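You operate a simulated robot arm through the tools that you are given. There is no shell and no other tool. Be economical: measure what you need, move in short steps, check, and stop when the job is done.

You run a simulated robot arm. Do the job below in one go: nothing can be reset, and whatever is moved stays where it is left.

TASK
Crank the three onions on the rollers through the sizer.
Fine: swing the orange stop bar open first; each onion ends in the bay of its width; crank back home and close the bar. Where these are worked on the way, their far stop is far enough and under half their travel is too little: orange stop bar.
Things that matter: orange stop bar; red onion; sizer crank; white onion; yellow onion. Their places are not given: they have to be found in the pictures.

It is judged by the outcome, as a careful person would: the job done as asked, and still so three seconds after it is handed in. It fails if anything else is knocked over, pushed out of place, dropped, spilled or broken.

THE ROBOT
A 7-joint arm with a two-finger parallel gripper, fixed in place. Base frame: the origin is at the foot of the arm, x ahead of it, y to its left, z up. Readings come in mm, degrees, newtons and seconds.
Its first joint turns from -166.0 to 166.0 degrees. Payload 3.43 kg.
The tool frame sits at the grasp point between the pads (the TCP): z along the fingers, y along the line on which they close. The tips reach 34 mm beyond it. Largest opening 128 mm; finger width 24, thickness 12; the body of the gripper, 48 by 130 mm, starts 96 mm behind the TCP.
Orientation is that of the tool frame in the base frame, as [roll, pitch, yaw] about the fixed x, y, z axes, in that order (R = Rz(yaw) Ry(pitch) Rx(roll)). With the fingers straight down and closing along the base's y, the tool's x points along the base's -x, its y along +y and its z along -z.

THE INTERFACE
- The arm moves only by the tool servo_tool. Its argument "series" is a list of rows, each a list of 3 entries, a list of its own where there are three numbers: the turn, a rotation vector about the tool's x, y, z in units of 4 degrees (1.0 is 4 degrees), then the shift along the tool's x, y, z in units of 50 mm (1.0 is 50 mm), then the finger opening in mm, from 0 to 128. In form: [[[rx, ry, rz], [x, y, z], fingers], ...]. A call has 1 to 10 rows; each row shifts and turns the commanded pose from where the row before left it, along the tool's axes as they then stand. A call with a number of a shift or a turn outside -1 to 1 is refused whole. A row lasts 0.2 s, in which the tool goes at most 50 mm and 8.6 degrees; a call with a longer step from one row to the next is refused whole, and so is a gripper value outside its range. A pose out of reach is approached as far as the arm can. The call stops where the force on the tool passes 60 N (or 10 N more than at its start, if that is more) or the arm is blocked; 0.2 s more then pass. Each finger travels about 153 mm/s and halts on what it meets, pressing with about 37 N; the grip force reading is that of the motor and also rises with nothing between the fingers. The clock runs only during rows and for 0.2 s after the last one: add rows that do not move to give the fingers time. The reply holds the time, the measured pose of the TCP, the force on the tool along the base axes, the opening and the grip force, in the units named above and with some noise, with the torque about the TCP (base axes, N m) and any sound that the robot's microphone picked up.
- Cameras (640 x 400 px; columns grow to the right, rows downward): "scene" is fixed at [219.3, 649, 1584.9]; the picture's right is [-0.72, -0.69, 0.00], its down [-0.49, 0.52, -0.70] and it looks along [0.48, -0.51, -0.71] (base axes); focal length 327 px, centre (320, 200). "wrist" rides on the gripper at [76, -11, -160] in the tool frame; the picture's right is [0.15, 0.99, 0.00], its down [-0.88, 0.13, -0.46] and it looks along [-0.45, 0.07, 0.89] (tool axes); focal length 234 px, centre (320, 200).
- get_image(camera): a new picture of that camera. No time passes.
- pixel_to_xyz(camera, pixels): for up to 12 pixels [column, row] of the newest picture of that camera ("zoom" is the newest enlarged one), the place [x, y, z] in the base frame of the surface seen there, good to about 3 mm. No time passes.
- close_up(camera, box): a new picture of the part [left, top, right, bottom] of that camera's present view, enlarged. No time passes.
- close_job(): hands the job in; it is judged then, once.

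Go step by step. Measure first, check grasps and placings, and put right what went wrong. The budget is 80 turns and 34 pictures, counting those below and the enlarged ones. Unless the task says otherwise, let go and move clear before handing in, and close with one line.

The tools are called after ">>>" as a command line: name --argument value ..., lists and objects as JSON in quotes. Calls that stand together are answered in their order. servo_tool: Moves the arm, as the interface text tells. Its arguments: {"type":"object","properties":{"series":{"type":"array","items":{"type":"array"}}},"required":["series"]} The other tools are called the same way: get_image (camera) takes a picture; pixel_to_xyz (camera, pixels) gives the place of the surface under pixels of a picture; close_up (camera, box) takes an enlarged picture of a part of a camera's view; close_job () hands the job in.

At the start:

```text
t: 0.0
tool_pos: [453.2, 358.8, 1146.8]
tcp_rot: [-180.0, -0.1, 180.0]
ft_force: [0.3, -0.6, 0.3]
torque: [-0.03, -0.01, 0.0]
width: 128.0
grip_force: 0.1
```

scene: 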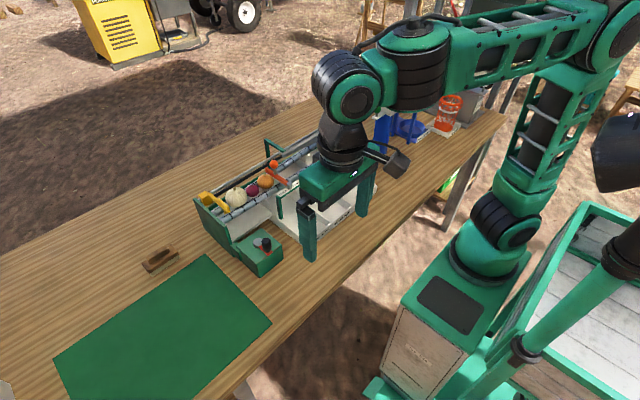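
wrist: 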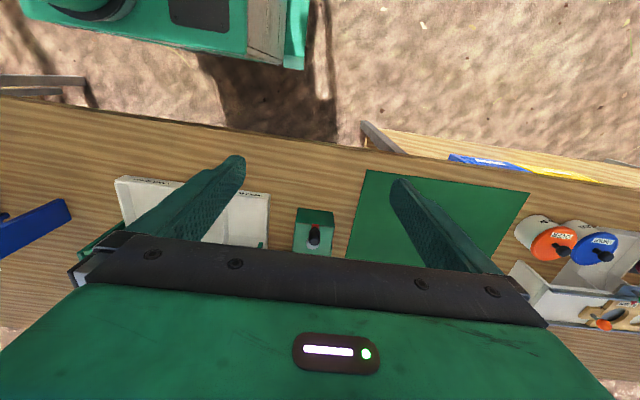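

The scene shows the sizer around (200-340, 130-250), with a crank box at (262,250). I'll enlarge that region.

>>> close_up --camera "scene" --box '[180, 120, 380, 280]'

```text
2.50 times, centred on (280, 200) of scene
```

zoom: 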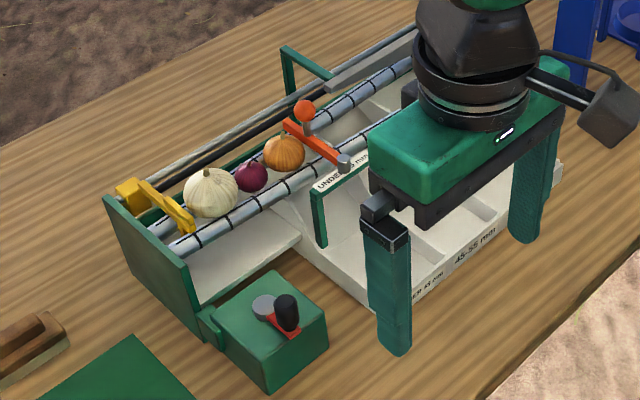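

The zoom shows the crank (hub 262,305; black knob 287,308), the orange bar (knob 305,110; pivot 345,162), the onions and the yellow pusher. I'll measure those points.

>>> pixel_to_xyz --camera "zoom" --pixels '[[262, 303], [287, 298], [288, 325], [305, 106], [345, 160], [318, 142], [211, 190], [251, 176], [284, 150], [165, 205], [270, 345], [115, 210]]'

>>> pixel_to_xyz --camera "zoom" --pixels '[[245, 300], [305, 330], [130, 190], [190, 225], [285, 50], [325, 240], [330, 180], [370, 145], [350, 90], [400, 60], [235, 370], [420, 290]]'

```text
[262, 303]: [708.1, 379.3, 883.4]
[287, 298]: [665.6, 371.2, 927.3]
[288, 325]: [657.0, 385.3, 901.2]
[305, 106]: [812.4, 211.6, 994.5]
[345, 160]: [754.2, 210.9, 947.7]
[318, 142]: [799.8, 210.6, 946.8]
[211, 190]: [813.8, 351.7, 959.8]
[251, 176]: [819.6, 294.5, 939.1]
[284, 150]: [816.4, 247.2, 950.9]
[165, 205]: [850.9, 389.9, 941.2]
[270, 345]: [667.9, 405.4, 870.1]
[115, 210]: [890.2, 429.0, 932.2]
```

```text
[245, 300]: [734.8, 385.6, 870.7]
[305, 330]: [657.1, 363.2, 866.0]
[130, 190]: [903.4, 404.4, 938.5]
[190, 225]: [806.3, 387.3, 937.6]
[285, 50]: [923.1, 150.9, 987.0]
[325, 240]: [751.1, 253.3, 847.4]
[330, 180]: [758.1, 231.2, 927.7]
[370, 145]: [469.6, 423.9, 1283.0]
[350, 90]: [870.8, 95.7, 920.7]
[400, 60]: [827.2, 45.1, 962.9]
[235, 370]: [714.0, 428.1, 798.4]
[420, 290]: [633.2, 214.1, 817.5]
```

The rollers run along y, with the onions travelling toward -y, and the bar sits at y≈211. I'll bring the wrist over for a better look.

>>> servo_tool --series '[[[0, 0, 0], [-0.78, -0.25, 0], 128], [[0, 0, 0], [-0.78, -0.25, 0], 128], [[0, 0, 0], [-0.78, -0.25, 0], 128], [[0, 0, 0], [-0.78, -0.25, 0], 128], [[0, 0, 0], [-0.78, -0.25, 0], 128], [[0, 0, 0], [-0.78, -0.25, 0], 128], [[0, 0, 0], [-0.78, -0.25, 0], 128], [[0, 0, 0], [0, 0, 0], 128]]'

>>> get_image --camera "wrist"

>>> get_image --camera "scene"

```text
t: 1.8
tool_pos: [715.0, 271.7, 1154.2]
tcp_rot: [179.9, 0.6, -179.9]
ft_force: [-0.4, 0.5, -0.1]
torque: [-0.01, 0.0, 0.01]
width: 128.2
grip_force: 0.1
```

```text
30 pictures are left
```

wrist: 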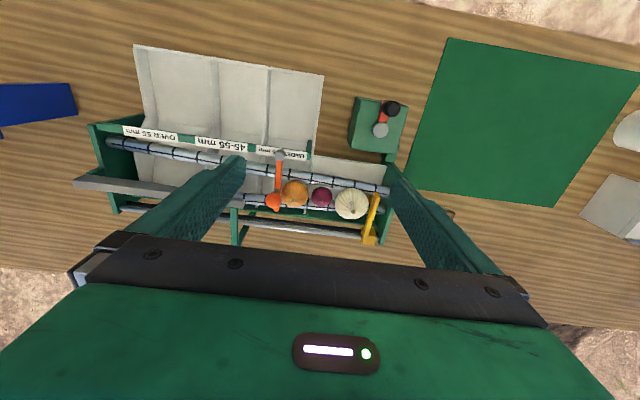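

```text
29 pictures are left
```

scene: 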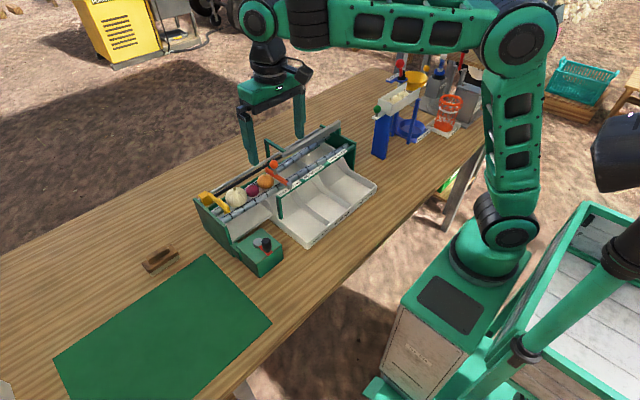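

>>> close_up --camera "wrist" --box '[200, 80, 440, 240]'

>>> close_up --camera "scene" --box '[190, 115, 390, 280]'

```text
2.50 times, centred on (320, 160) of wrist
```

zoom: 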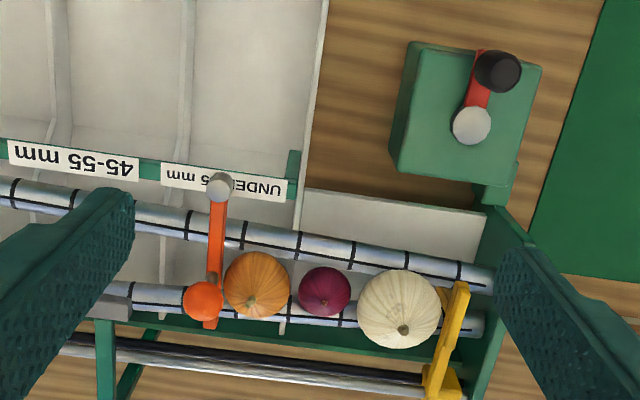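

```text
2.42 times, centred on (290, 198) of scene
```

zoom: 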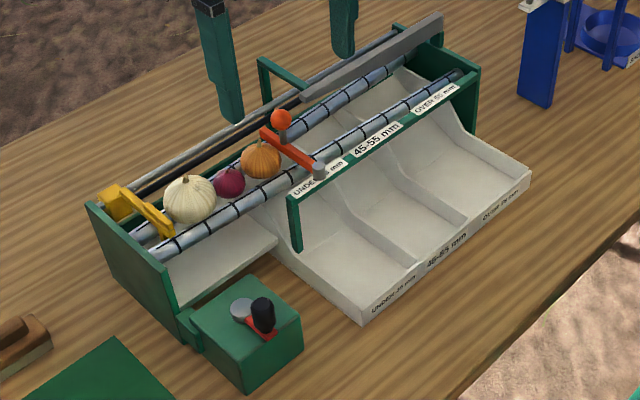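

The bar pivots on a vertical post on the green beam, and its ball knob stands up near the far end. I'll measure the knob, the bar tip and the crank more closely.

>>> pixel_to_xyz --camera "zoom" --pixels '[[282, 110], [282, 118], [282, 134], [264, 132], [319, 167], [262, 299], [263, 315], [241, 308], [262, 335], [300, 98], [430, 30], [290, 260]]'

>>> pixel_to_xyz --camera "wrist" --pixels '[[274, 198], [273, 201], [391, 107], [380, 129], [280, 155], [278, 180], [390, 110], [215, 157], [150, 130], [370, 240], [120, 185], [352, 203]]'

```text
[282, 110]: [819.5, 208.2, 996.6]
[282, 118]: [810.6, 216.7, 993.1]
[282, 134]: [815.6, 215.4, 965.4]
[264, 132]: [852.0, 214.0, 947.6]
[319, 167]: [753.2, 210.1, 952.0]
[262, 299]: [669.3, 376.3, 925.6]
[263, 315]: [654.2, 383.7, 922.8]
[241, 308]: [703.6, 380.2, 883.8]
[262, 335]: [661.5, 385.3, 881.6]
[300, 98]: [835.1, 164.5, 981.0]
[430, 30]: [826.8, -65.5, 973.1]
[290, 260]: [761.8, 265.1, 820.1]
```

```text
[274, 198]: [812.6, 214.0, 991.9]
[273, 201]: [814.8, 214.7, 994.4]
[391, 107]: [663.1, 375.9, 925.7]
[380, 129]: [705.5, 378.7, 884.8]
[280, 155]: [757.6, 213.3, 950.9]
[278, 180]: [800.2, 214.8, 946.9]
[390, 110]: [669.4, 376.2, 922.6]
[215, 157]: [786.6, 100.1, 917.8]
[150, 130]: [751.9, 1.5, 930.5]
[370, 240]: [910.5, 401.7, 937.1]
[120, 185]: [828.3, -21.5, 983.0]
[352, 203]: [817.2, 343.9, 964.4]
```

Knob ball centre is about (814,213,985) and the pivot (754,211). I'll move above the ball with fingers at 60 mm.

>>> servo_tool --series '[[[0, 0, 0], [-0.6, -0.39, 0], 60], [[0, 0, 0], [-0.6, -0.39, 0], 60], [[0, 0, 0], [-0.6, -0.38, 0], 60], [[0, 0, 0], [0, 0, 0.8], 60], [[0, 0, 0], [0, 0, 0.8], 60], [[0, 0, 0], [0, 0, 0], 60], [[0, 0, 0], [0, 0, 0], 60]]'

```text
t: 3.4
tool_pos: [807.1, 212.0, 1072.7]
tcp_rot: [180.0, 0.6, 179.9]
ft_force: [0.5, -0.5, -0.4]
torque: [-0.03, -0.02, 0.0]
width: 59.9
grip_force: 0.0
```

>>> servo_tool --series '[[[0, 0, 0], [-0.14, 0.02, 0.7], 60], [[0, 0, 0], [0, 0, 0.6], 60], [[0, 0, 0], [0, 0, 0.1], 60], [[0, 0, 0], [0, 0, 0], 60]]'

>>> close_up --camera "wrist" --box '[160, 100, 480, 300]'

```text
t: 4.4
tool_pos: [810.9, 215.4, 1004.8]
tcp_rot: [180.0, 0.6, 179.9]
ft_force: [-0.9, 0.6, -0.6]
torque: [0.01, 0.01, -0.01]
width: 60.1
grip_force: 0.1
```

```text
2.00 times, centred on (320, 200) of wrist
```

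zoom: 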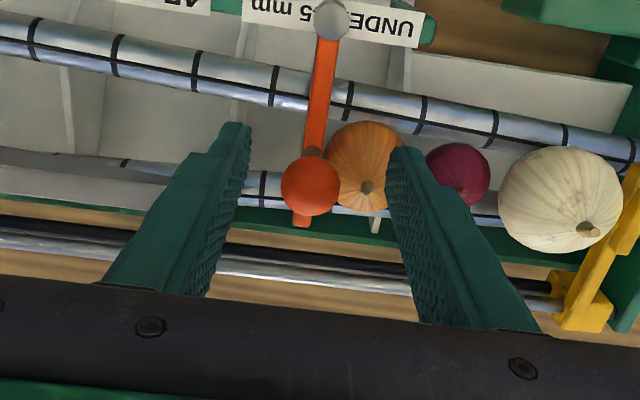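

The ball sits between the fingers; I'll lower slightly and close on it.

>>> servo_tool --series '[[[0, 0, 0], [-0.04, 0, 0.08], 40], [[0, 0, 0], [0, 0, 0], 20], [[0, 0, 0], [0, 0, 0], 15], [[0, 0, 0], [0, 0, 0], 15]]'

```text
t: 5.4
tool_pos: [813.7, 213.0, 999.8]
tcp_rot: [179.9, 0.6, 179.8]
ft_force: [-7.1, -25.2, 2.9]
torque: [-0.46, 0.28, -0.09]
width: 24.9
grip_force: 44.6
```

>>> servo_tool --series '[[[0, 0, 0], [0.02, -0.21, 0], 15], [[0, 0, 0], [0.054, -0.2, 0], 15], [[0, 0, 0], [0.088, -0.19, 0], 15], [[0, 0, 0], [0.12, -0.172, 0], 15], [[0, 0, 0], [0.148, -0.148, 0], 15]]'

```text
t: 6.6
tool_pos: [791.4, 166.6, 1001.5]
tcp_rot: [-180.0, 0.7, -180.0]
ft_force: [1.1, 5.5, -4.5]
torque: [0.06, -0.18, -0.23]
width: 24.7
grip_force: 44.7
```

It follows the arc with low force, so I'll continue.

>>> servo_tool --series '[[[0, 0, 0], [0.172, -0.12, 0], 15], [[0, 0, 0], [0.19, -0.088, 0], 15], [[0, 0, 0], [0.2, -0.054, 0], 15], [[0, 0, 0], [0.21, -0.02, 0], 15], [[0, 0, 0], [0, 0, 0], 15]]'

>>> close_up --camera "scene" --box '[190, 115, 390, 280]'

```text
t: 7.8
tool_pos: [752.3, 154.1, 1000.1]
tcp_rot: [-180.0, 0.6, 179.8]
ft_force: [0.7, 0.4, -0.8]
torque: [-0.05, 0.03, -0.03]
width: 15.2
grip_force: 0.0
```

```text
2.42 times, centred on (290, 198) of scene
```

zoom: 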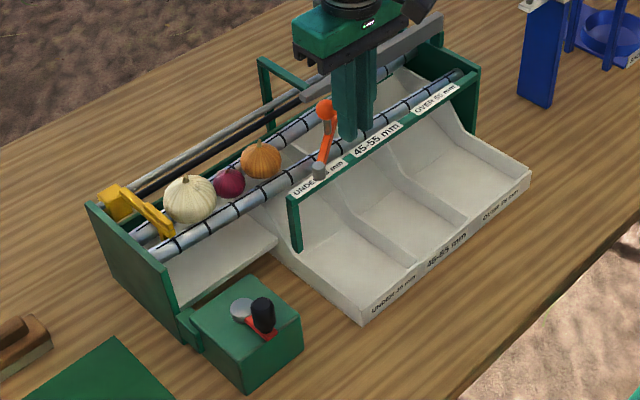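

The ball slipped out of the grip sideways and the bar stands at roughly 60°. I'll measure it.

>>> pixel_to_xyz --camera "zoom" --pixels '[[325, 104], [325, 112], [319, 167], [323, 155], [328, 145]]'

```text
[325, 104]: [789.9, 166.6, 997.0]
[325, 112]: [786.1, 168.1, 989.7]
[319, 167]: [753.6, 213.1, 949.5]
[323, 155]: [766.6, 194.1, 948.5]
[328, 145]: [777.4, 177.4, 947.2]
```

I'll lift, close the fingers fully, come down behind the ball on its +x/+y side and push along the arc.

>>> servo_tool --series '[[[0, 0, 0], [0, 0, -0.9], 0], [[0, 0, 0], [-0.56, 0.32, 0], 0], [[0, 0, 0], [-0.56, 0.32, 0], 0], [[0, 0, 0], [0, 0, 0], 0], [[0, 0, 0], [0, 0, 0], 0]]'

```text
t: 9.0
tool_pos: [807.2, 187.5, 1048.3]
tcp_rot: [180.0, 0.6, 180.0]
ft_force: [-0.2, 1.0, -0.6]
torque: [0.0, 0.02, -0.01]
width: 0.0
grip_force: 32.4
```

>>> servo_tool --series '[[[0, 0, 0], [-0.04, 0.04, 0.5], 0], [[0, 0, 0], [0, 0, 0.4], 0], [[0, 0, 0], [0, 0, 0], 0], [[0, 0, 0], [0.06, -0.1, 0], 0], [[0, 0, 0], [0.1, -0.18, 0], 0], [[0, 0, 0], [0.12, -0.17, 0], 0], [[0, 0, 0], [0.16, -0.14, 0], 0], [[0, 0, 0], [0.18, -0.1, 0], 0], [[0, 0, 0], [0, 0, 0], 0]]'

>>> close_up --camera "scene" --box '[190, 115, 390, 280]'

```text
t: 11.0
tool_pos: [782.0, 154.4, 1002.0]
tcp_rot: [179.9, 0.8, 180.0]
ft_force: [24.5, 11.4, -0.9]
torque: [0.3, -0.44, -0.05]
width: 0.0
grip_force: 33.1
```

```text
2.42 times, centred on (290, 198) of scene
```

zoom: 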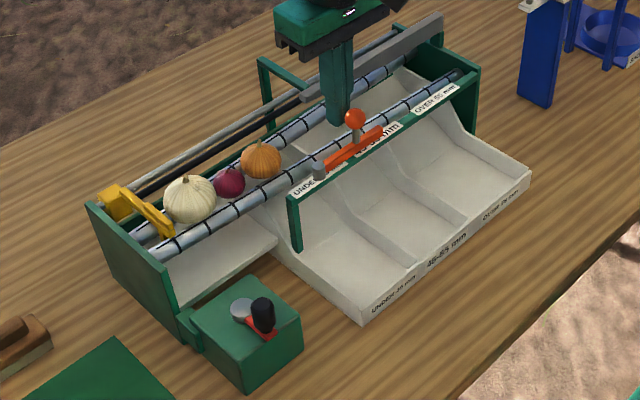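

The bar now lies along the beam and the force reads 25 N, likely the stop. I'll push a little more to confirm, then rise clear.

>>> servo_tool --series '[[[0, 0, 0], [0.12, -0.02, 0], 0], [[0, 0, 0], [0.08, 0, 0], 0], [[0, 0, 0], [0, 0, 0], 0]]'

```text
t: 11.4
tool_pos: [780.5, 152.2, 1012.8]
tcp_rot: [179.3, 3.5, 179.1]
ft_force: [126.7, 10.4, -50.9]
torque: [0.78, -6.21, 0.13]
width: 0.0
grip_force: 33.2
stopped in row 2: the force on the tool passed its limit at 66 N (the readings are from after the stop); the commanded pose is now the measured one
```

That's the hard stop. I'll back off and lift.

>>> servo_tool --series '[[[0, 0, 0], [-0.2, 0.05, 0], 0], [[0, 0, 0], [-0.1, 0, -0.3], 0], [[0, 0, 0], [0, 0, -0.9], 0], [[0, 0, 0], [0, 0, -0.9], 0], [[0, 0, 0], [0, 0, 0], 0]]'

>>> get_image --camera "wrist"

```text
t: 12.6
tool_pos: [779.5, 157.8, 1117.7]
tcp_rot: [179.8, 2.3, 179.9]
ft_force: [0.0, 0.1, -0.9]
torque: [0.0, 0.0, -0.01]
width: 0.0
grip_force: 33.3
```

```text
23 pictures are left
```

wrist: 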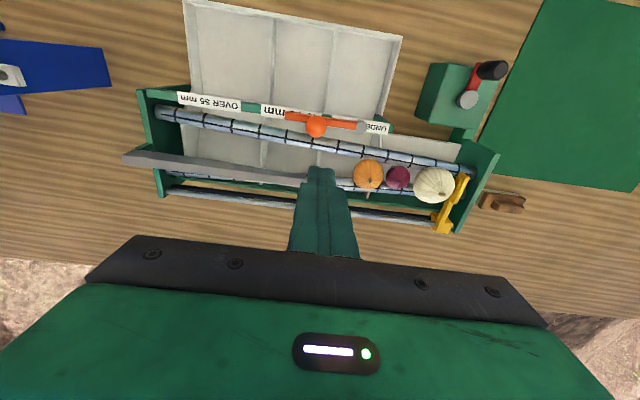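

The bar is fully open. Next is the crank: I'll measure its knob and hub from this view.

>>> pixel_to_xyz --camera "wrist" --pixels '[[490, 70], [484, 66], [500, 66], [492, 76], [467, 98], [478, 84], [433, 120], [318, 128], [362, 125]]'

>>> close_up --camera "wrist" --box '[400, 40, 540, 130]'

```text
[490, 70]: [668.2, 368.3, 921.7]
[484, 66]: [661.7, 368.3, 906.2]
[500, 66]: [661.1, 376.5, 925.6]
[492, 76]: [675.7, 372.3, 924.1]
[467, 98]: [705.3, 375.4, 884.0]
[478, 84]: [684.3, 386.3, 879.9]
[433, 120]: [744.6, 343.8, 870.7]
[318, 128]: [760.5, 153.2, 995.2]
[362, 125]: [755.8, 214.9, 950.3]
```

```text
4.44 times, centred on (470, 85) of wrist
```

zoom: 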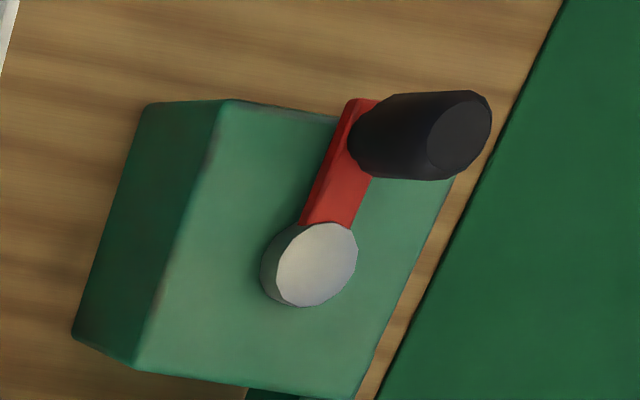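

Knob centre is about (665,376), top 925; hub (706,378), radius ≈41. I'll move above it.

>>> servo_tool --series '[[[0, -0.5, 0], [0.38, 0.73, 0], 50], [[0, 0, 0], [0.38, 0.73, 0], 50], [[0, 0, 0], [0.38, 0.73, 0], 50], [[0, 0, 0], [0.38, 0.73, 0], 50], [[0, 0, 0], [0.38, 0.73, 0], 50], [[0, 0, 0], [0.38, 0.72, 0], 50], [[0, 0, 0], [0, 0, 0.9], 50], [[0, 0, 0], [0, 0, 0.9], 50], [[0, 0, 0], [0, 0, 0.7], 50], [[0, 0, 0], [0, 0, 0], 50]]'

```text
t: 14.8
tool_pos: [673.9, 374.1, 987.5]
tcp_rot: [179.6, 4.2, 179.9]
ft_force: [-0.1, 0.1, 0.5]
torque: [0.0, -0.01, -0.02]
width: 50.2
grip_force: 0.1
```

>>> servo_tool --series '[[[0, 1, 0], [0.1, 0.02, 0], 50], [[0, 0, 0], [0.08, 0.02, 0.2], 50], [[0, 0, 0], [0, 0, 0.4], 50], [[0, 0, 0], [0, 0, 0], 50]]'

>>> close_up --camera "wrist" --box '[200, 80, 440, 240]'

```text
t: 15.8
tool_pos: [664.8, 377.5, 956.9]
tcp_rot: [179.7, 0.2, 179.7]
ft_force: [0.2, 0.3, -0.4]
torque: [-0.03, 0.02, -0.01]
width: 50.0
grip_force: 0.0
```

```text
2.50 times, centred on (320, 160) of wrist
```

zoom: 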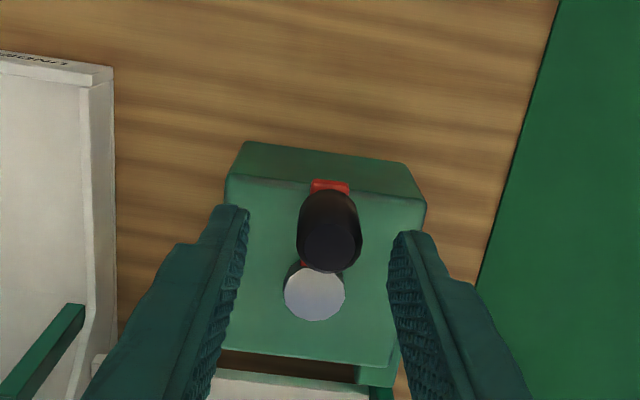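

The knob is centred between the fingers. I'll lower and grip.

>>> servo_tool --series '[[[0, 0, 0], [0, 0, 0.5], 50], [[0, 0, 0], [0, 0, 0.1], 50], [[0, 0, 0], [0, 0, 0], 20], [[0, 0, 0], [0, 0, 0], 10], [[0, 0, 0], [0, 0, 0], 10]]'

```text
t: 17.0
tool_pos: [662.8, 379.9, 926.2]
tcp_rot: [179.6, 0.2, -179.8]
ft_force: [-5.9, 39.3, -6.0]
torque: [-0.21, -0.17, 0.07]
width: 22.9
grip_force: 45.3
```

The knob is gripped at y≈380 and resists toward -y. I'll try turning toward +y (clockwise from above) in small steps.

>>> servo_tool --series '[[[0, 0, 0], [-0.01, 0.15, 0], 10], [[0, 0, 0], [-0.04, 0.18, 0], 10], [[0, 0, 0], [-0.07, 0.17, 0], 10], [[0, 0, 0], [0, 0, 0], 10]]'

>>> close_up --camera "scene" --box '[190, 115, 390, 280]'

```text
t: 18.0
tool_pos: [670.9, 402.1, 927.8]
tcp_rot: [180.0, 0.1, 179.7]
ft_force: [-9.5, 6.8, -25.5]
torque: [-0.19, 0.12, 0.0]
width: 22.6
grip_force: 45.2
```

```text
2.42 times, centred on (290, 198) of scene
```

zoom: 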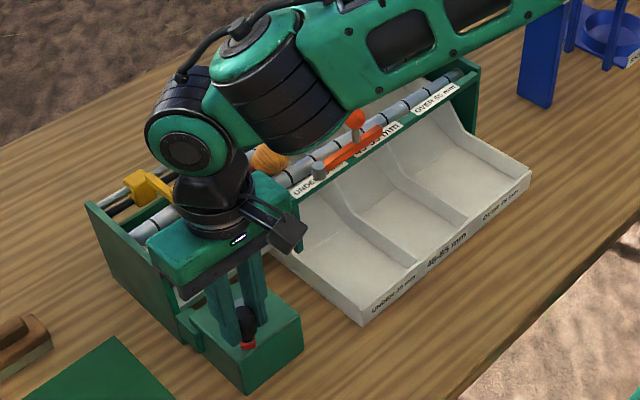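

The crank turned clockwise and the yellow pusher seems to have advanced. I'll measure the carriage.

>>> pixel_to_xyz --camera "zoom" --pixels '[[130, 180], [140, 183], [150, 188], [165, 185], [265, 155]]'

```text
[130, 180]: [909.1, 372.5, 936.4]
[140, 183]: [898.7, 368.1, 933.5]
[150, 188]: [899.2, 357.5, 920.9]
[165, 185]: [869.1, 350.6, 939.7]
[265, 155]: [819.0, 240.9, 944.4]
```

The carriage moved about 35 mm for 33°, so the full stroke should be a bit more than one turn. I'll continue clockwise in 10° steps.

>>> servo_tool --series '[[[0, 0, 0], [-0.09, 0.115, 0.01], 10], [[0, 0, 0], [-0.108, 0.098, 0], 10], [[0, 0, 0], [-0.124, 0.077, 0], 10], [[0, 0, 0], [-0.135, 0.055, 0], 10], [[0, 0, 0], [-0.143, 0.03, 0], 10]]'

```text
t: 19.2
tool_pos: [704.0, 419.0, 927.8]
tcp_rot: [179.6, 0.3, 179.6]
ft_force: [1.7, -11.2, -11.3]
torque: [-0.79, 0.27, 0.0]
width: 22.5
grip_force: 45.5
```

>>> servo_tool --series '[[[0, 0, 0], [-0.146, -0.005, 0], 10], [[0, 0, 0], [-0.143, -0.03, 0], 10], [[0, 0, 0], [-0.135, -0.055, 0], 10], [[0, 0, 0], [-0.124, -0.077, 0], 10], [[0, 0, 0], [-0.108, -0.098, 0], 10]]'

>>> close_up --camera "scene" --box '[190, 115, 390, 280]'

```text
t: 20.4
tool_pos: [734.2, 407.1, 927.5]
tcp_rot: [179.8, 0.2, 179.8]
ft_force: [0.6, 1.2, -14.8]
torque: [-0.54, 0.35, 0.0]
width: 22.6
grip_force: 44.6
```

```text
2.42 times, centred on (290, 198) of scene
```

zoom: 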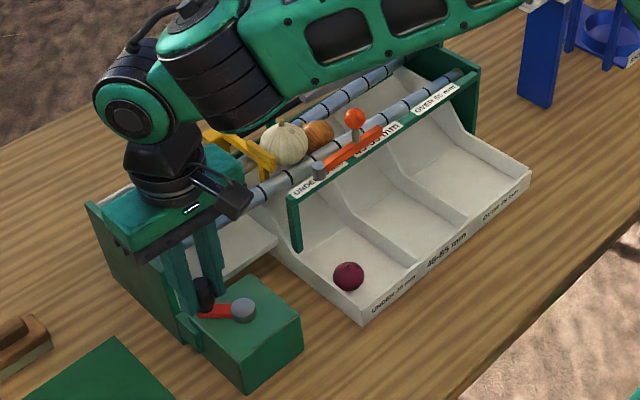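

The red onion has dropped into the UNDER 45 bay. Before sweeping to the sizer side I'll check clearance against the end plate and front edge.

>>> pixel_to_xyz --camera "zoom" --pixels '[[165, 262], [182, 330], [190, 345], [270, 240], [250, 225], [230, 255], [292, 203], [200, 290]]'

```text
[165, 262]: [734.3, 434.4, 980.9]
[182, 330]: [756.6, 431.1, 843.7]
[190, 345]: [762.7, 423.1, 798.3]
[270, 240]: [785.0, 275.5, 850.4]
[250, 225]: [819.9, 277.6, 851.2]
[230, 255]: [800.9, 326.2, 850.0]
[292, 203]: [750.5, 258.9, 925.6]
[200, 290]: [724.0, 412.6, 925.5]
```

Clearance is fine (end plate at y≥423, knob moving away from it). I'll continue.

>>> servo_tool --series '[[[0, 0, 0], [-0.094, -0.112, 0], 10], [[0, 0, 0], [-0.073, -0.126, 0], 10], [[0, 0, 0], [-0.05, -0.137, 0], 10], [[0, 0, 0], [-0.025, -0.144, 0], 10], [[0, 0, 0], [0, -0.146, 0], 10], [[0, 0, 0], [0.025, -0.144, 0], 10]]'

```text
t: 21.8
tool_pos: [742.7, 368.2, 927.3]
tcp_rot: [179.7, 0.2, 179.8]
ft_force: [-5.7, 1.5, -6.7]
torque: [-0.68, -0.86, 0.02]
width: 22.3
grip_force: 45.1
```

>>> servo_tool --series '[[[0, 0, 0], [0.047, -0.14, 0], 10], [[0, 0, 0], [0.075, -0.125, 0], 10], [[0, 0, 0], [0.096, -0.11, 0], 10], [[0, 0, 0], [0.113, -0.092, 0], 10], [[0, 0, 0], [0.128, -0.071, 0], 10]]'

>>> close_up --camera "scene" --box '[190, 115, 390, 280]'

```text
t: 23.0
tool_pos: [720.1, 342.7, 927.7]
tcp_rot: [179.7, 0.3, 179.8]
ft_force: [-4.9, 13.9, 5.0]
torque: [-0.59, 1.15, -0.01]
width: 22.4
grip_force: 44.9
```

```text
2.42 times, centred on (290, 198) of scene
```

zoom: 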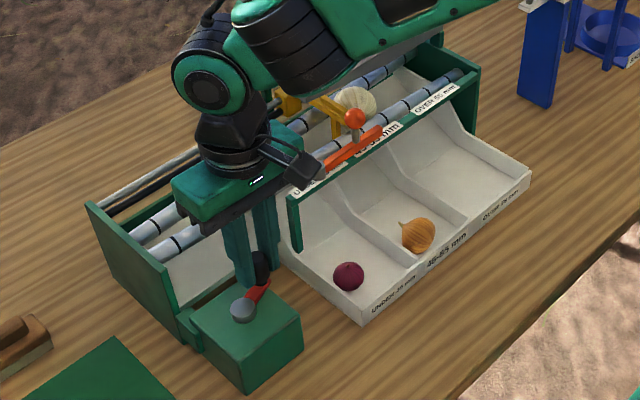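

The yellow onion is in the 45-55 bay; the white one moves on. Continuing.

>>> servo_tool --series '[[[0, 0, 0], [0.14, -0.03, 0], 10], [[0, 0, 0], [0.145, -0.01, 0], 10], [[0, 0, 0], [0.146, 0.01, 0], 10], [[0, 0, 0], [0.142, 0.035, 0], 10], [[0, 0, 0], [0.133, 0.059, 0], 10]]'

>>> close_up --camera "scene" --box '[190, 115, 390, 280]'

```text
t: 24.2
tool_pos: [687.2, 344.1, 927.2]
tcp_rot: [179.6, 0.5, 179.7]
ft_force: [14.5, 25.7, 22.6]
torque: [-0.29, -1.4, 0.0]
width: 22.6
grip_force: 45.3
```

```text
2.42 times, centred on (290, 198) of scene
```

zoom: 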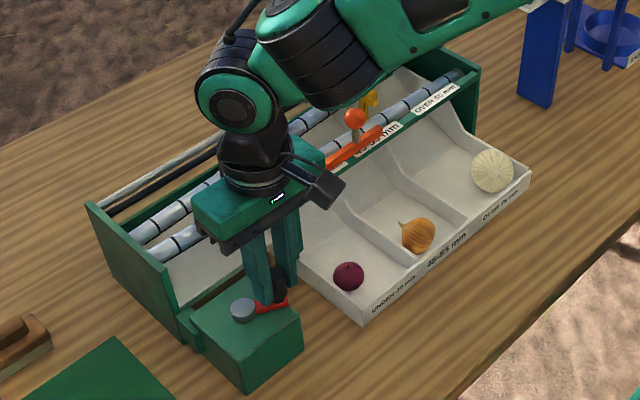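

All three onions are in their bays (red <45, yellow 45-55, white >55). Now I'll crank back counterclockwise.

>>> servo_tool --series '[[[0, 0, 0], [-0.2, -0.03, 0.0], 10], [[0, 0, 0], [-0.211, -0.01, 0], 10], [[0, 0, 0], [-0.208, 0.039, 0], 10], [[0, 0, 0], [-0.191, 0.091, 0], 10], [[0, 0, 0], [-0.161, 0.138, 0], 10]]'

```text
t: 25.4
tool_pos: [734.3, 351.3, 927.4]
tcp_rot: [179.7, 0.2, 179.7]
ft_force: [-0.9, 1.2, 23.1]
torque: [-0.39, 0.1, 0.03]
width: 22.2
grip_force: 44.7
```

>>> servo_tool --series '[[[0, 0, 0], [-0.128, 0.169, 0.0], 10], [[0, 0, 0], [-0.08, 0.197, 0], 10], [[0, 0, 0], [-0.026, 0.21, 0], 10], [[0, 0, 0], [0.03, 0.21, 0], 10], [[0, 0, 0], [0.083, 0.195, 0], 10], [[0, 0, 0], [0.131, 0.167, 0], 10]]'

```text
t: 26.8
tool_pos: [732.6, 409.8, 926.1]
tcp_rot: [179.9, 0.1, 179.8]
ft_force: [-15.6, -17.3, 17.4]
torque: [-0.65, 0.11, 0.03]
width: 22.3
grip_force: 44.4
```

>>> servo_tool --series '[[[0, 0, 0], [0.18, 0.09, 0.0], 10], [[0, 0, 0], [0.199, 0.06, 0], 10], [[0, 0, 0], [0.211, 0.02, 0], 10], [[0, 0, 0], [0.209, -0.035, 0], 10], [[0, 0, 0], [0.193, -0.088, 0], 10]]'

```text
t: 28.0
tool_pos: [684.7, 413.9, 927.5]
tcp_rot: [179.6, 0.3, 179.8]
ft_force: [8.2, -12.1, 12.1]
torque: [-1.04, -1.08, -0.01]
width: 22.4
grip_force: 44.4
```

>>> servo_tool --series '[[[0, 0, 0], [0.166, -0.145, 0.0], 10], [[0, 0, 0], [0.126, -0.17, 0], 10], [[0, 0, 0], [0.078, -0.197, 0], 10], [[0, 0, 0], [0.02, -0.1, 0], 10], [[0, 0, 0], [0.005, -0.08, 0], 10], [[0, 0, 0], [0, 0, 0], 10]]'

>>> close_up --camera "scene" --box '[190, 115, 390, 280]'

```text
t: 29.4
tool_pos: [665.5, 379.3, 928.3]
tcp_rot: [179.7, 0.1, 179.8]
ft_force: [17.0, 0.5, -1.4]
torque: [-0.59, -0.88, -0.06]
width: 22.4
grip_force: 45.6
```

```text
2.42 times, centred on (290, 198) of scene
```

zoom: 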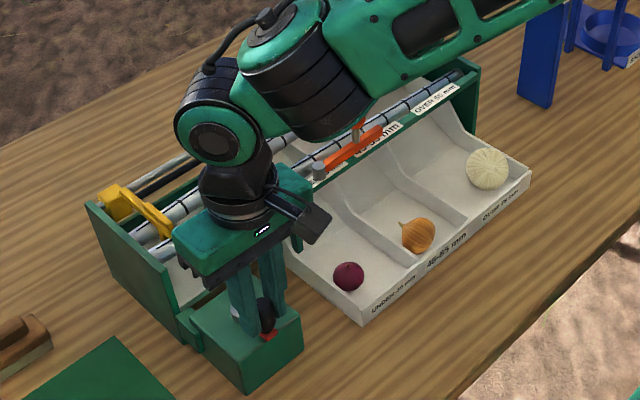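

The pusher is essentially home (yellow at 117,200 as at the start). I'll nudge a little to seat it at the stop.

>>> servo_tool --series '[[[0, 0, 0], [-0.05, -0.06, 0], 10], [[0, 0, 0], [0, -0.06, 0], 10], [[0, 0, 0], [0, 0, 0], 10]]'

```text
t: 30.2
tool_pos: [665.5, 377.9, 928.1]
tcp_rot: [179.5, 0.1, -179.7]
ft_force: [0.8, 47.3, -12.9]
torque: [-0.03, 0.22, -0.05]
width: 22.4
grip_force: 44.7
```

The stop is reached (47 N at y≈378). I'll release and lift, heading for the bar.

>>> servo_tool --series '[[[0, 0, 0], [0, 0.12, 0], 10], [[0, 0, 0], [0, 0, 0], 50], [[0, 0, 0], [0, 0, 0], 50], [[0, 0, 0], [0, 0, -0.8], 50], [[0, 0, 0], [0, 0, -1], 50], [[0, 0, 0], [0, 0, -1], 20], [[0, 0, 0], [0, 0, 0], 0]]'

>>> close_up --camera "scene" --box '[190, 115, 390, 280]'

```text
t: 31.8
tool_pos: [666.9, 381.6, 1068.9]
tcp_rot: [179.7, 0.1, 179.8]
ft_force: [-0.3, 0.7, -0.6]
torque: [-0.01, 0.0, 0.04]
width: 0.0
grip_force: 33.0
```

```text
2.42 times, centred on (290, 198) of scene
```

zoom: 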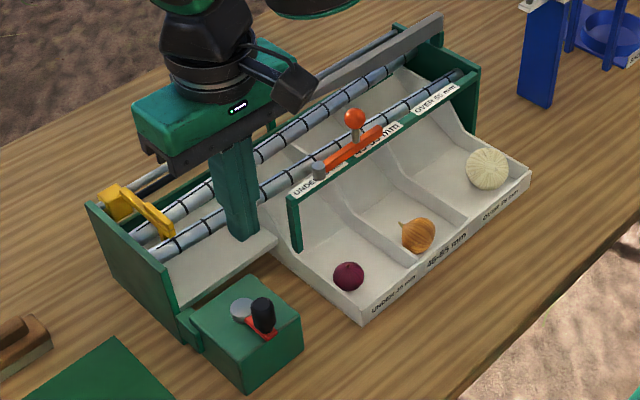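

Crank and pusher match the starting picture. I'll measure the bar knob now.

>>> pixel_to_xyz --camera "zoom" --pixels '[[355, 112], [355, 119], [320, 166], [378, 130], [117, 200], [262, 299]]'

>>> servo_tool --series '[[[0, 0, 0], [0, -0.9, 0], 0], [[0, 0, 0], [0, -0.9, 0], 0], [[0, 0, 0], [-0.2, -0.9, 0], 0], [[0, 0, 0], [-0.4, -0.9, 0], 0], [[0, 0, 0], [-0.4, -0.85, 0], 0], [[0, 0, 0], [0, 0, 0], 0]]'

```text
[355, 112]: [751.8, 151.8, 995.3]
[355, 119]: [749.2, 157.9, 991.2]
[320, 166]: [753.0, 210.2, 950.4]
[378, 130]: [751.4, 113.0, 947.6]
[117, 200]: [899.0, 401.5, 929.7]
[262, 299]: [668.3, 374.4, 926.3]
```

```text
t: 33.2
tool_pos: [716.6, 159.7, 1069.4]
tcp_rot: [179.7, 0.1, 179.8]
ft_force: [0.6, -0.3, 0.4]
torque: [0.0, 0.02, 0.02]
width: 0.0
grip_force: 33.0
```

The ball is at (751,152). I'll descend on its -x side and push it back along the arc.

>>> servo_tool --series '[[[0, 0, 0], [0, 0, 0.7], 0], [[0, 0, 0], [0, 0, 0.66], 0], [[0, 0, 0], [0, 0, 0], 0], [[0, 0, 0], [-0.15, -0.01, 0], 0], [[0, 0, 0], [-0.19, -0.088, 0], 0], [[0, 0, 0], [-0.2, -0.054, 0], 0], [[0, 0, 0], [-0.21, -0.02, 0], 0], [[0, 0, 0], [-0.21, 0.02, 0], 0]]'

>>> close_up --camera "scene" --box '[230, 115, 350, 205]'

```text
t: 35.0
tool_pos: [764.3, 148.8, 998.3]
tcp_rot: [179.7, 0.1, 179.8]
ft_force: [-0.2, -1.2, -0.6]
torque: [0.04, -0.02, 0.03]
width: 0.0
grip_force: 33.0
```

```text
4.44 times, centred on (290, 160) of scene
```

zoom: 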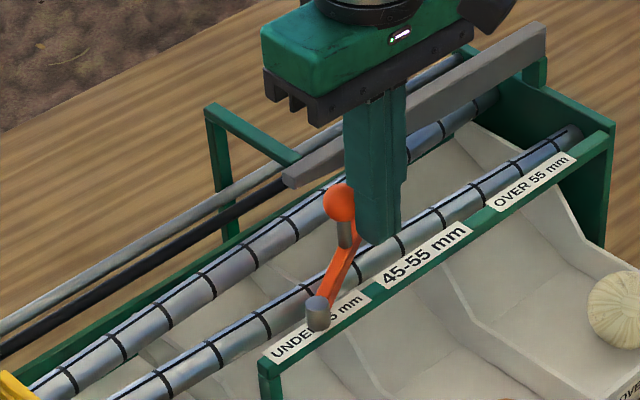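

The bar is following, at about 50°. I'll continue the arc.

>>> servo_tool --series '[[[0, 0, 0], [-0.2, 0.08, 0], 0], [[0, 0, 0], [-0.18, 0.1, 0], 0], [[0, 0, 0], [-0.16, 0.12, 0], 0], [[0, 0, 0], [-0.13, 0.148, 0], 0], [[0, 0, 0], [-0.08, 0.16, 0], 0], [[0, 0, 0], [0, 0, 0], 0]]'

>>> close_up --camera "scene" --box '[230, 115, 350, 205]'

```text
t: 36.4
tool_pos: [801.2, 179.4, 997.7]
tcp_rot: [179.7, 0.2, 179.8]
ft_force: [1.1, -0.4, 0.5]
torque: [0.0, 0.0, -0.01]
width: 0.2
grip_force: 32.9
```

```text
4.44 times, centred on (290, 160) of scene
```

zoom: 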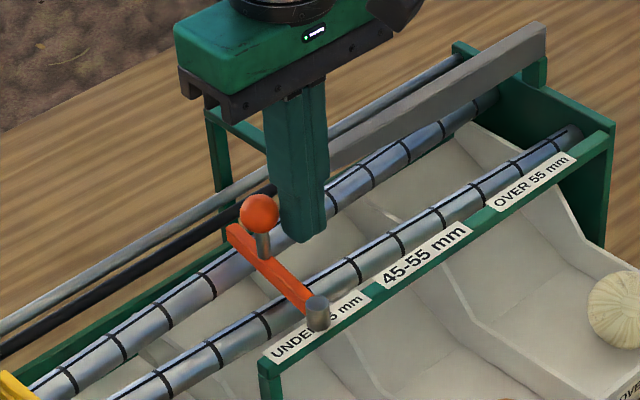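

The bar is nearly square again. I'll press gently in +y until it meets the closed stop.

>>> servo_tool --series '[[[0, 0, 0], [-0.04, 0.06, 0], 0], [[0, 0, 0], [0, 0.06, 0], 0], [[0, 0, 0], [0, 0, 0], 0]]'

>>> pixel_to_xyz --camera "zoom" --pixels '[[259, 203], [230, 230], [317, 300], [275, 265]]'

```text
t: 37.2
tool_pos: [802.9, 187.6, 999.2]
tcp_rot: [179.6, 0.1, 179.8]
ft_force: [0.5, -0.7, 0.0]
torque: [0.05, -0.01, 0.02]
width: 0.2
grip_force: 33.1
```

```text
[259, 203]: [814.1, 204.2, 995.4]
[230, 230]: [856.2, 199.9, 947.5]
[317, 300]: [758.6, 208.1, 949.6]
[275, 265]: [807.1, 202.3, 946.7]
```

>>> servo_tool --series '[[[0, 0, 0], [-0.04, 0.05, 0], 0], [[0, 0, 0], [0, 0.04, 0], 0], [[0, 0, 0], [0, 0, 0], 0]]'

>>> close_up --camera "scene" --box '[230, 115, 350, 205]'

```text
t: 38.0
tool_pos: [806.4, 189.8, 999.2]
tcp_rot: [179.7, 0.2, 179.8]
ft_force: [2.2, -5.9, 0.5]
torque: [-0.1, -0.04, -0.11]
width: 0.3
grip_force: 33.0
```

```text
4.44 times, centred on (290, 160) of scene
```

zoom: 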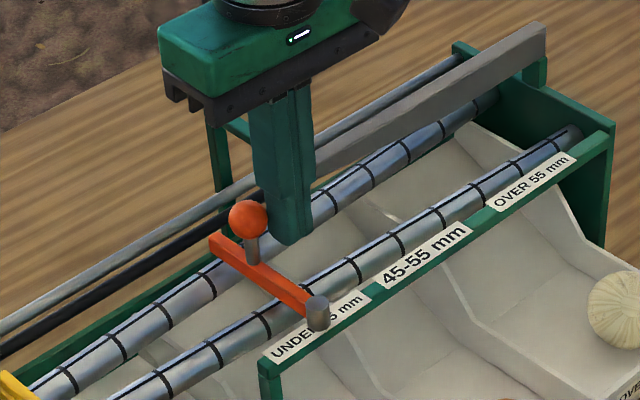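

>>> servo_tool --series '[[[0, 0, 0], [0, 0.05, 0], 0], [[0, 0, 0], [0, 0.03, 0], 0], [[0, 0, 0], [0, 0, 0], 0]]'

>>> pixel_to_xyz --camera "zoom" --pixels '[[248, 208], [214, 240], [317, 300], [275, 276]]'

```text
t: 38.8
tool_pos: [804.7, 190.1, 998.7]
tcp_rot: [179.8, 0.0, 179.5]
ft_force: [-6.9, -32.5, 1.4]
torque: [-0.44, 0.09, -0.3]
width: 0.0
grip_force: 32.7
```

```text
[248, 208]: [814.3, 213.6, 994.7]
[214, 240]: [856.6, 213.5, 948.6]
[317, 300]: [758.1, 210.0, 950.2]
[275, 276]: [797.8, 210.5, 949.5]
```

The force rose to 32 N with no movement, so the bar is on its closed stop at y≈213, its starting place. I'll back off, lift clear and check.

>>> servo_tool --series '[[[0, 0, 0], [0.1, -0.3, 0], 0], [[0, 0, 0], [0, 0, -0.8], 0], [[0, 0, 0], [0, 0, -1], 0], [[0, 0, 0], [0, 0, -1], 0], [[0, 0, 0], [0.8, 0, 0], 0], [[0, 0, 0], [0.8, 0, 0], 0], [[0, 0, 0], [0, 0, 0], 0]]'

>>> close_up --camera "scene" --box '[190, 115, 390, 280]'

```text
t: 40.4
tool_pos: [717.9, 177.6, 1137.5]
tcp_rot: [179.7, 0.3, 179.8]
ft_force: [0.3, 0.4, -0.2]
torque: [-0.03, -0.01, 0.01]
width: 0.0
grip_force: 32.8
```

```text
2.42 times, centred on (290, 198) of scene
```

zoom: 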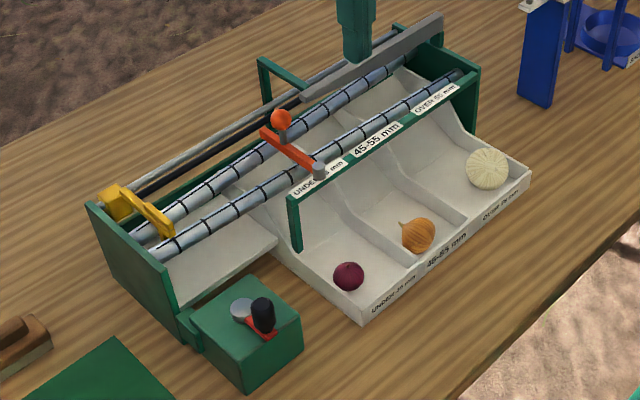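

The bar is closed (knob at 282,118 as at the start), the crank and pusher are home, and each onion is in its bay. The arm is clear, so I'm handing in.

>>> close_job

```text
The job is handed in.
```

The job is done and handed in: red is in the under 45 mm bay, yellow in 45–55 and white in over 55, with the crank back home and the orange stop bar closed.
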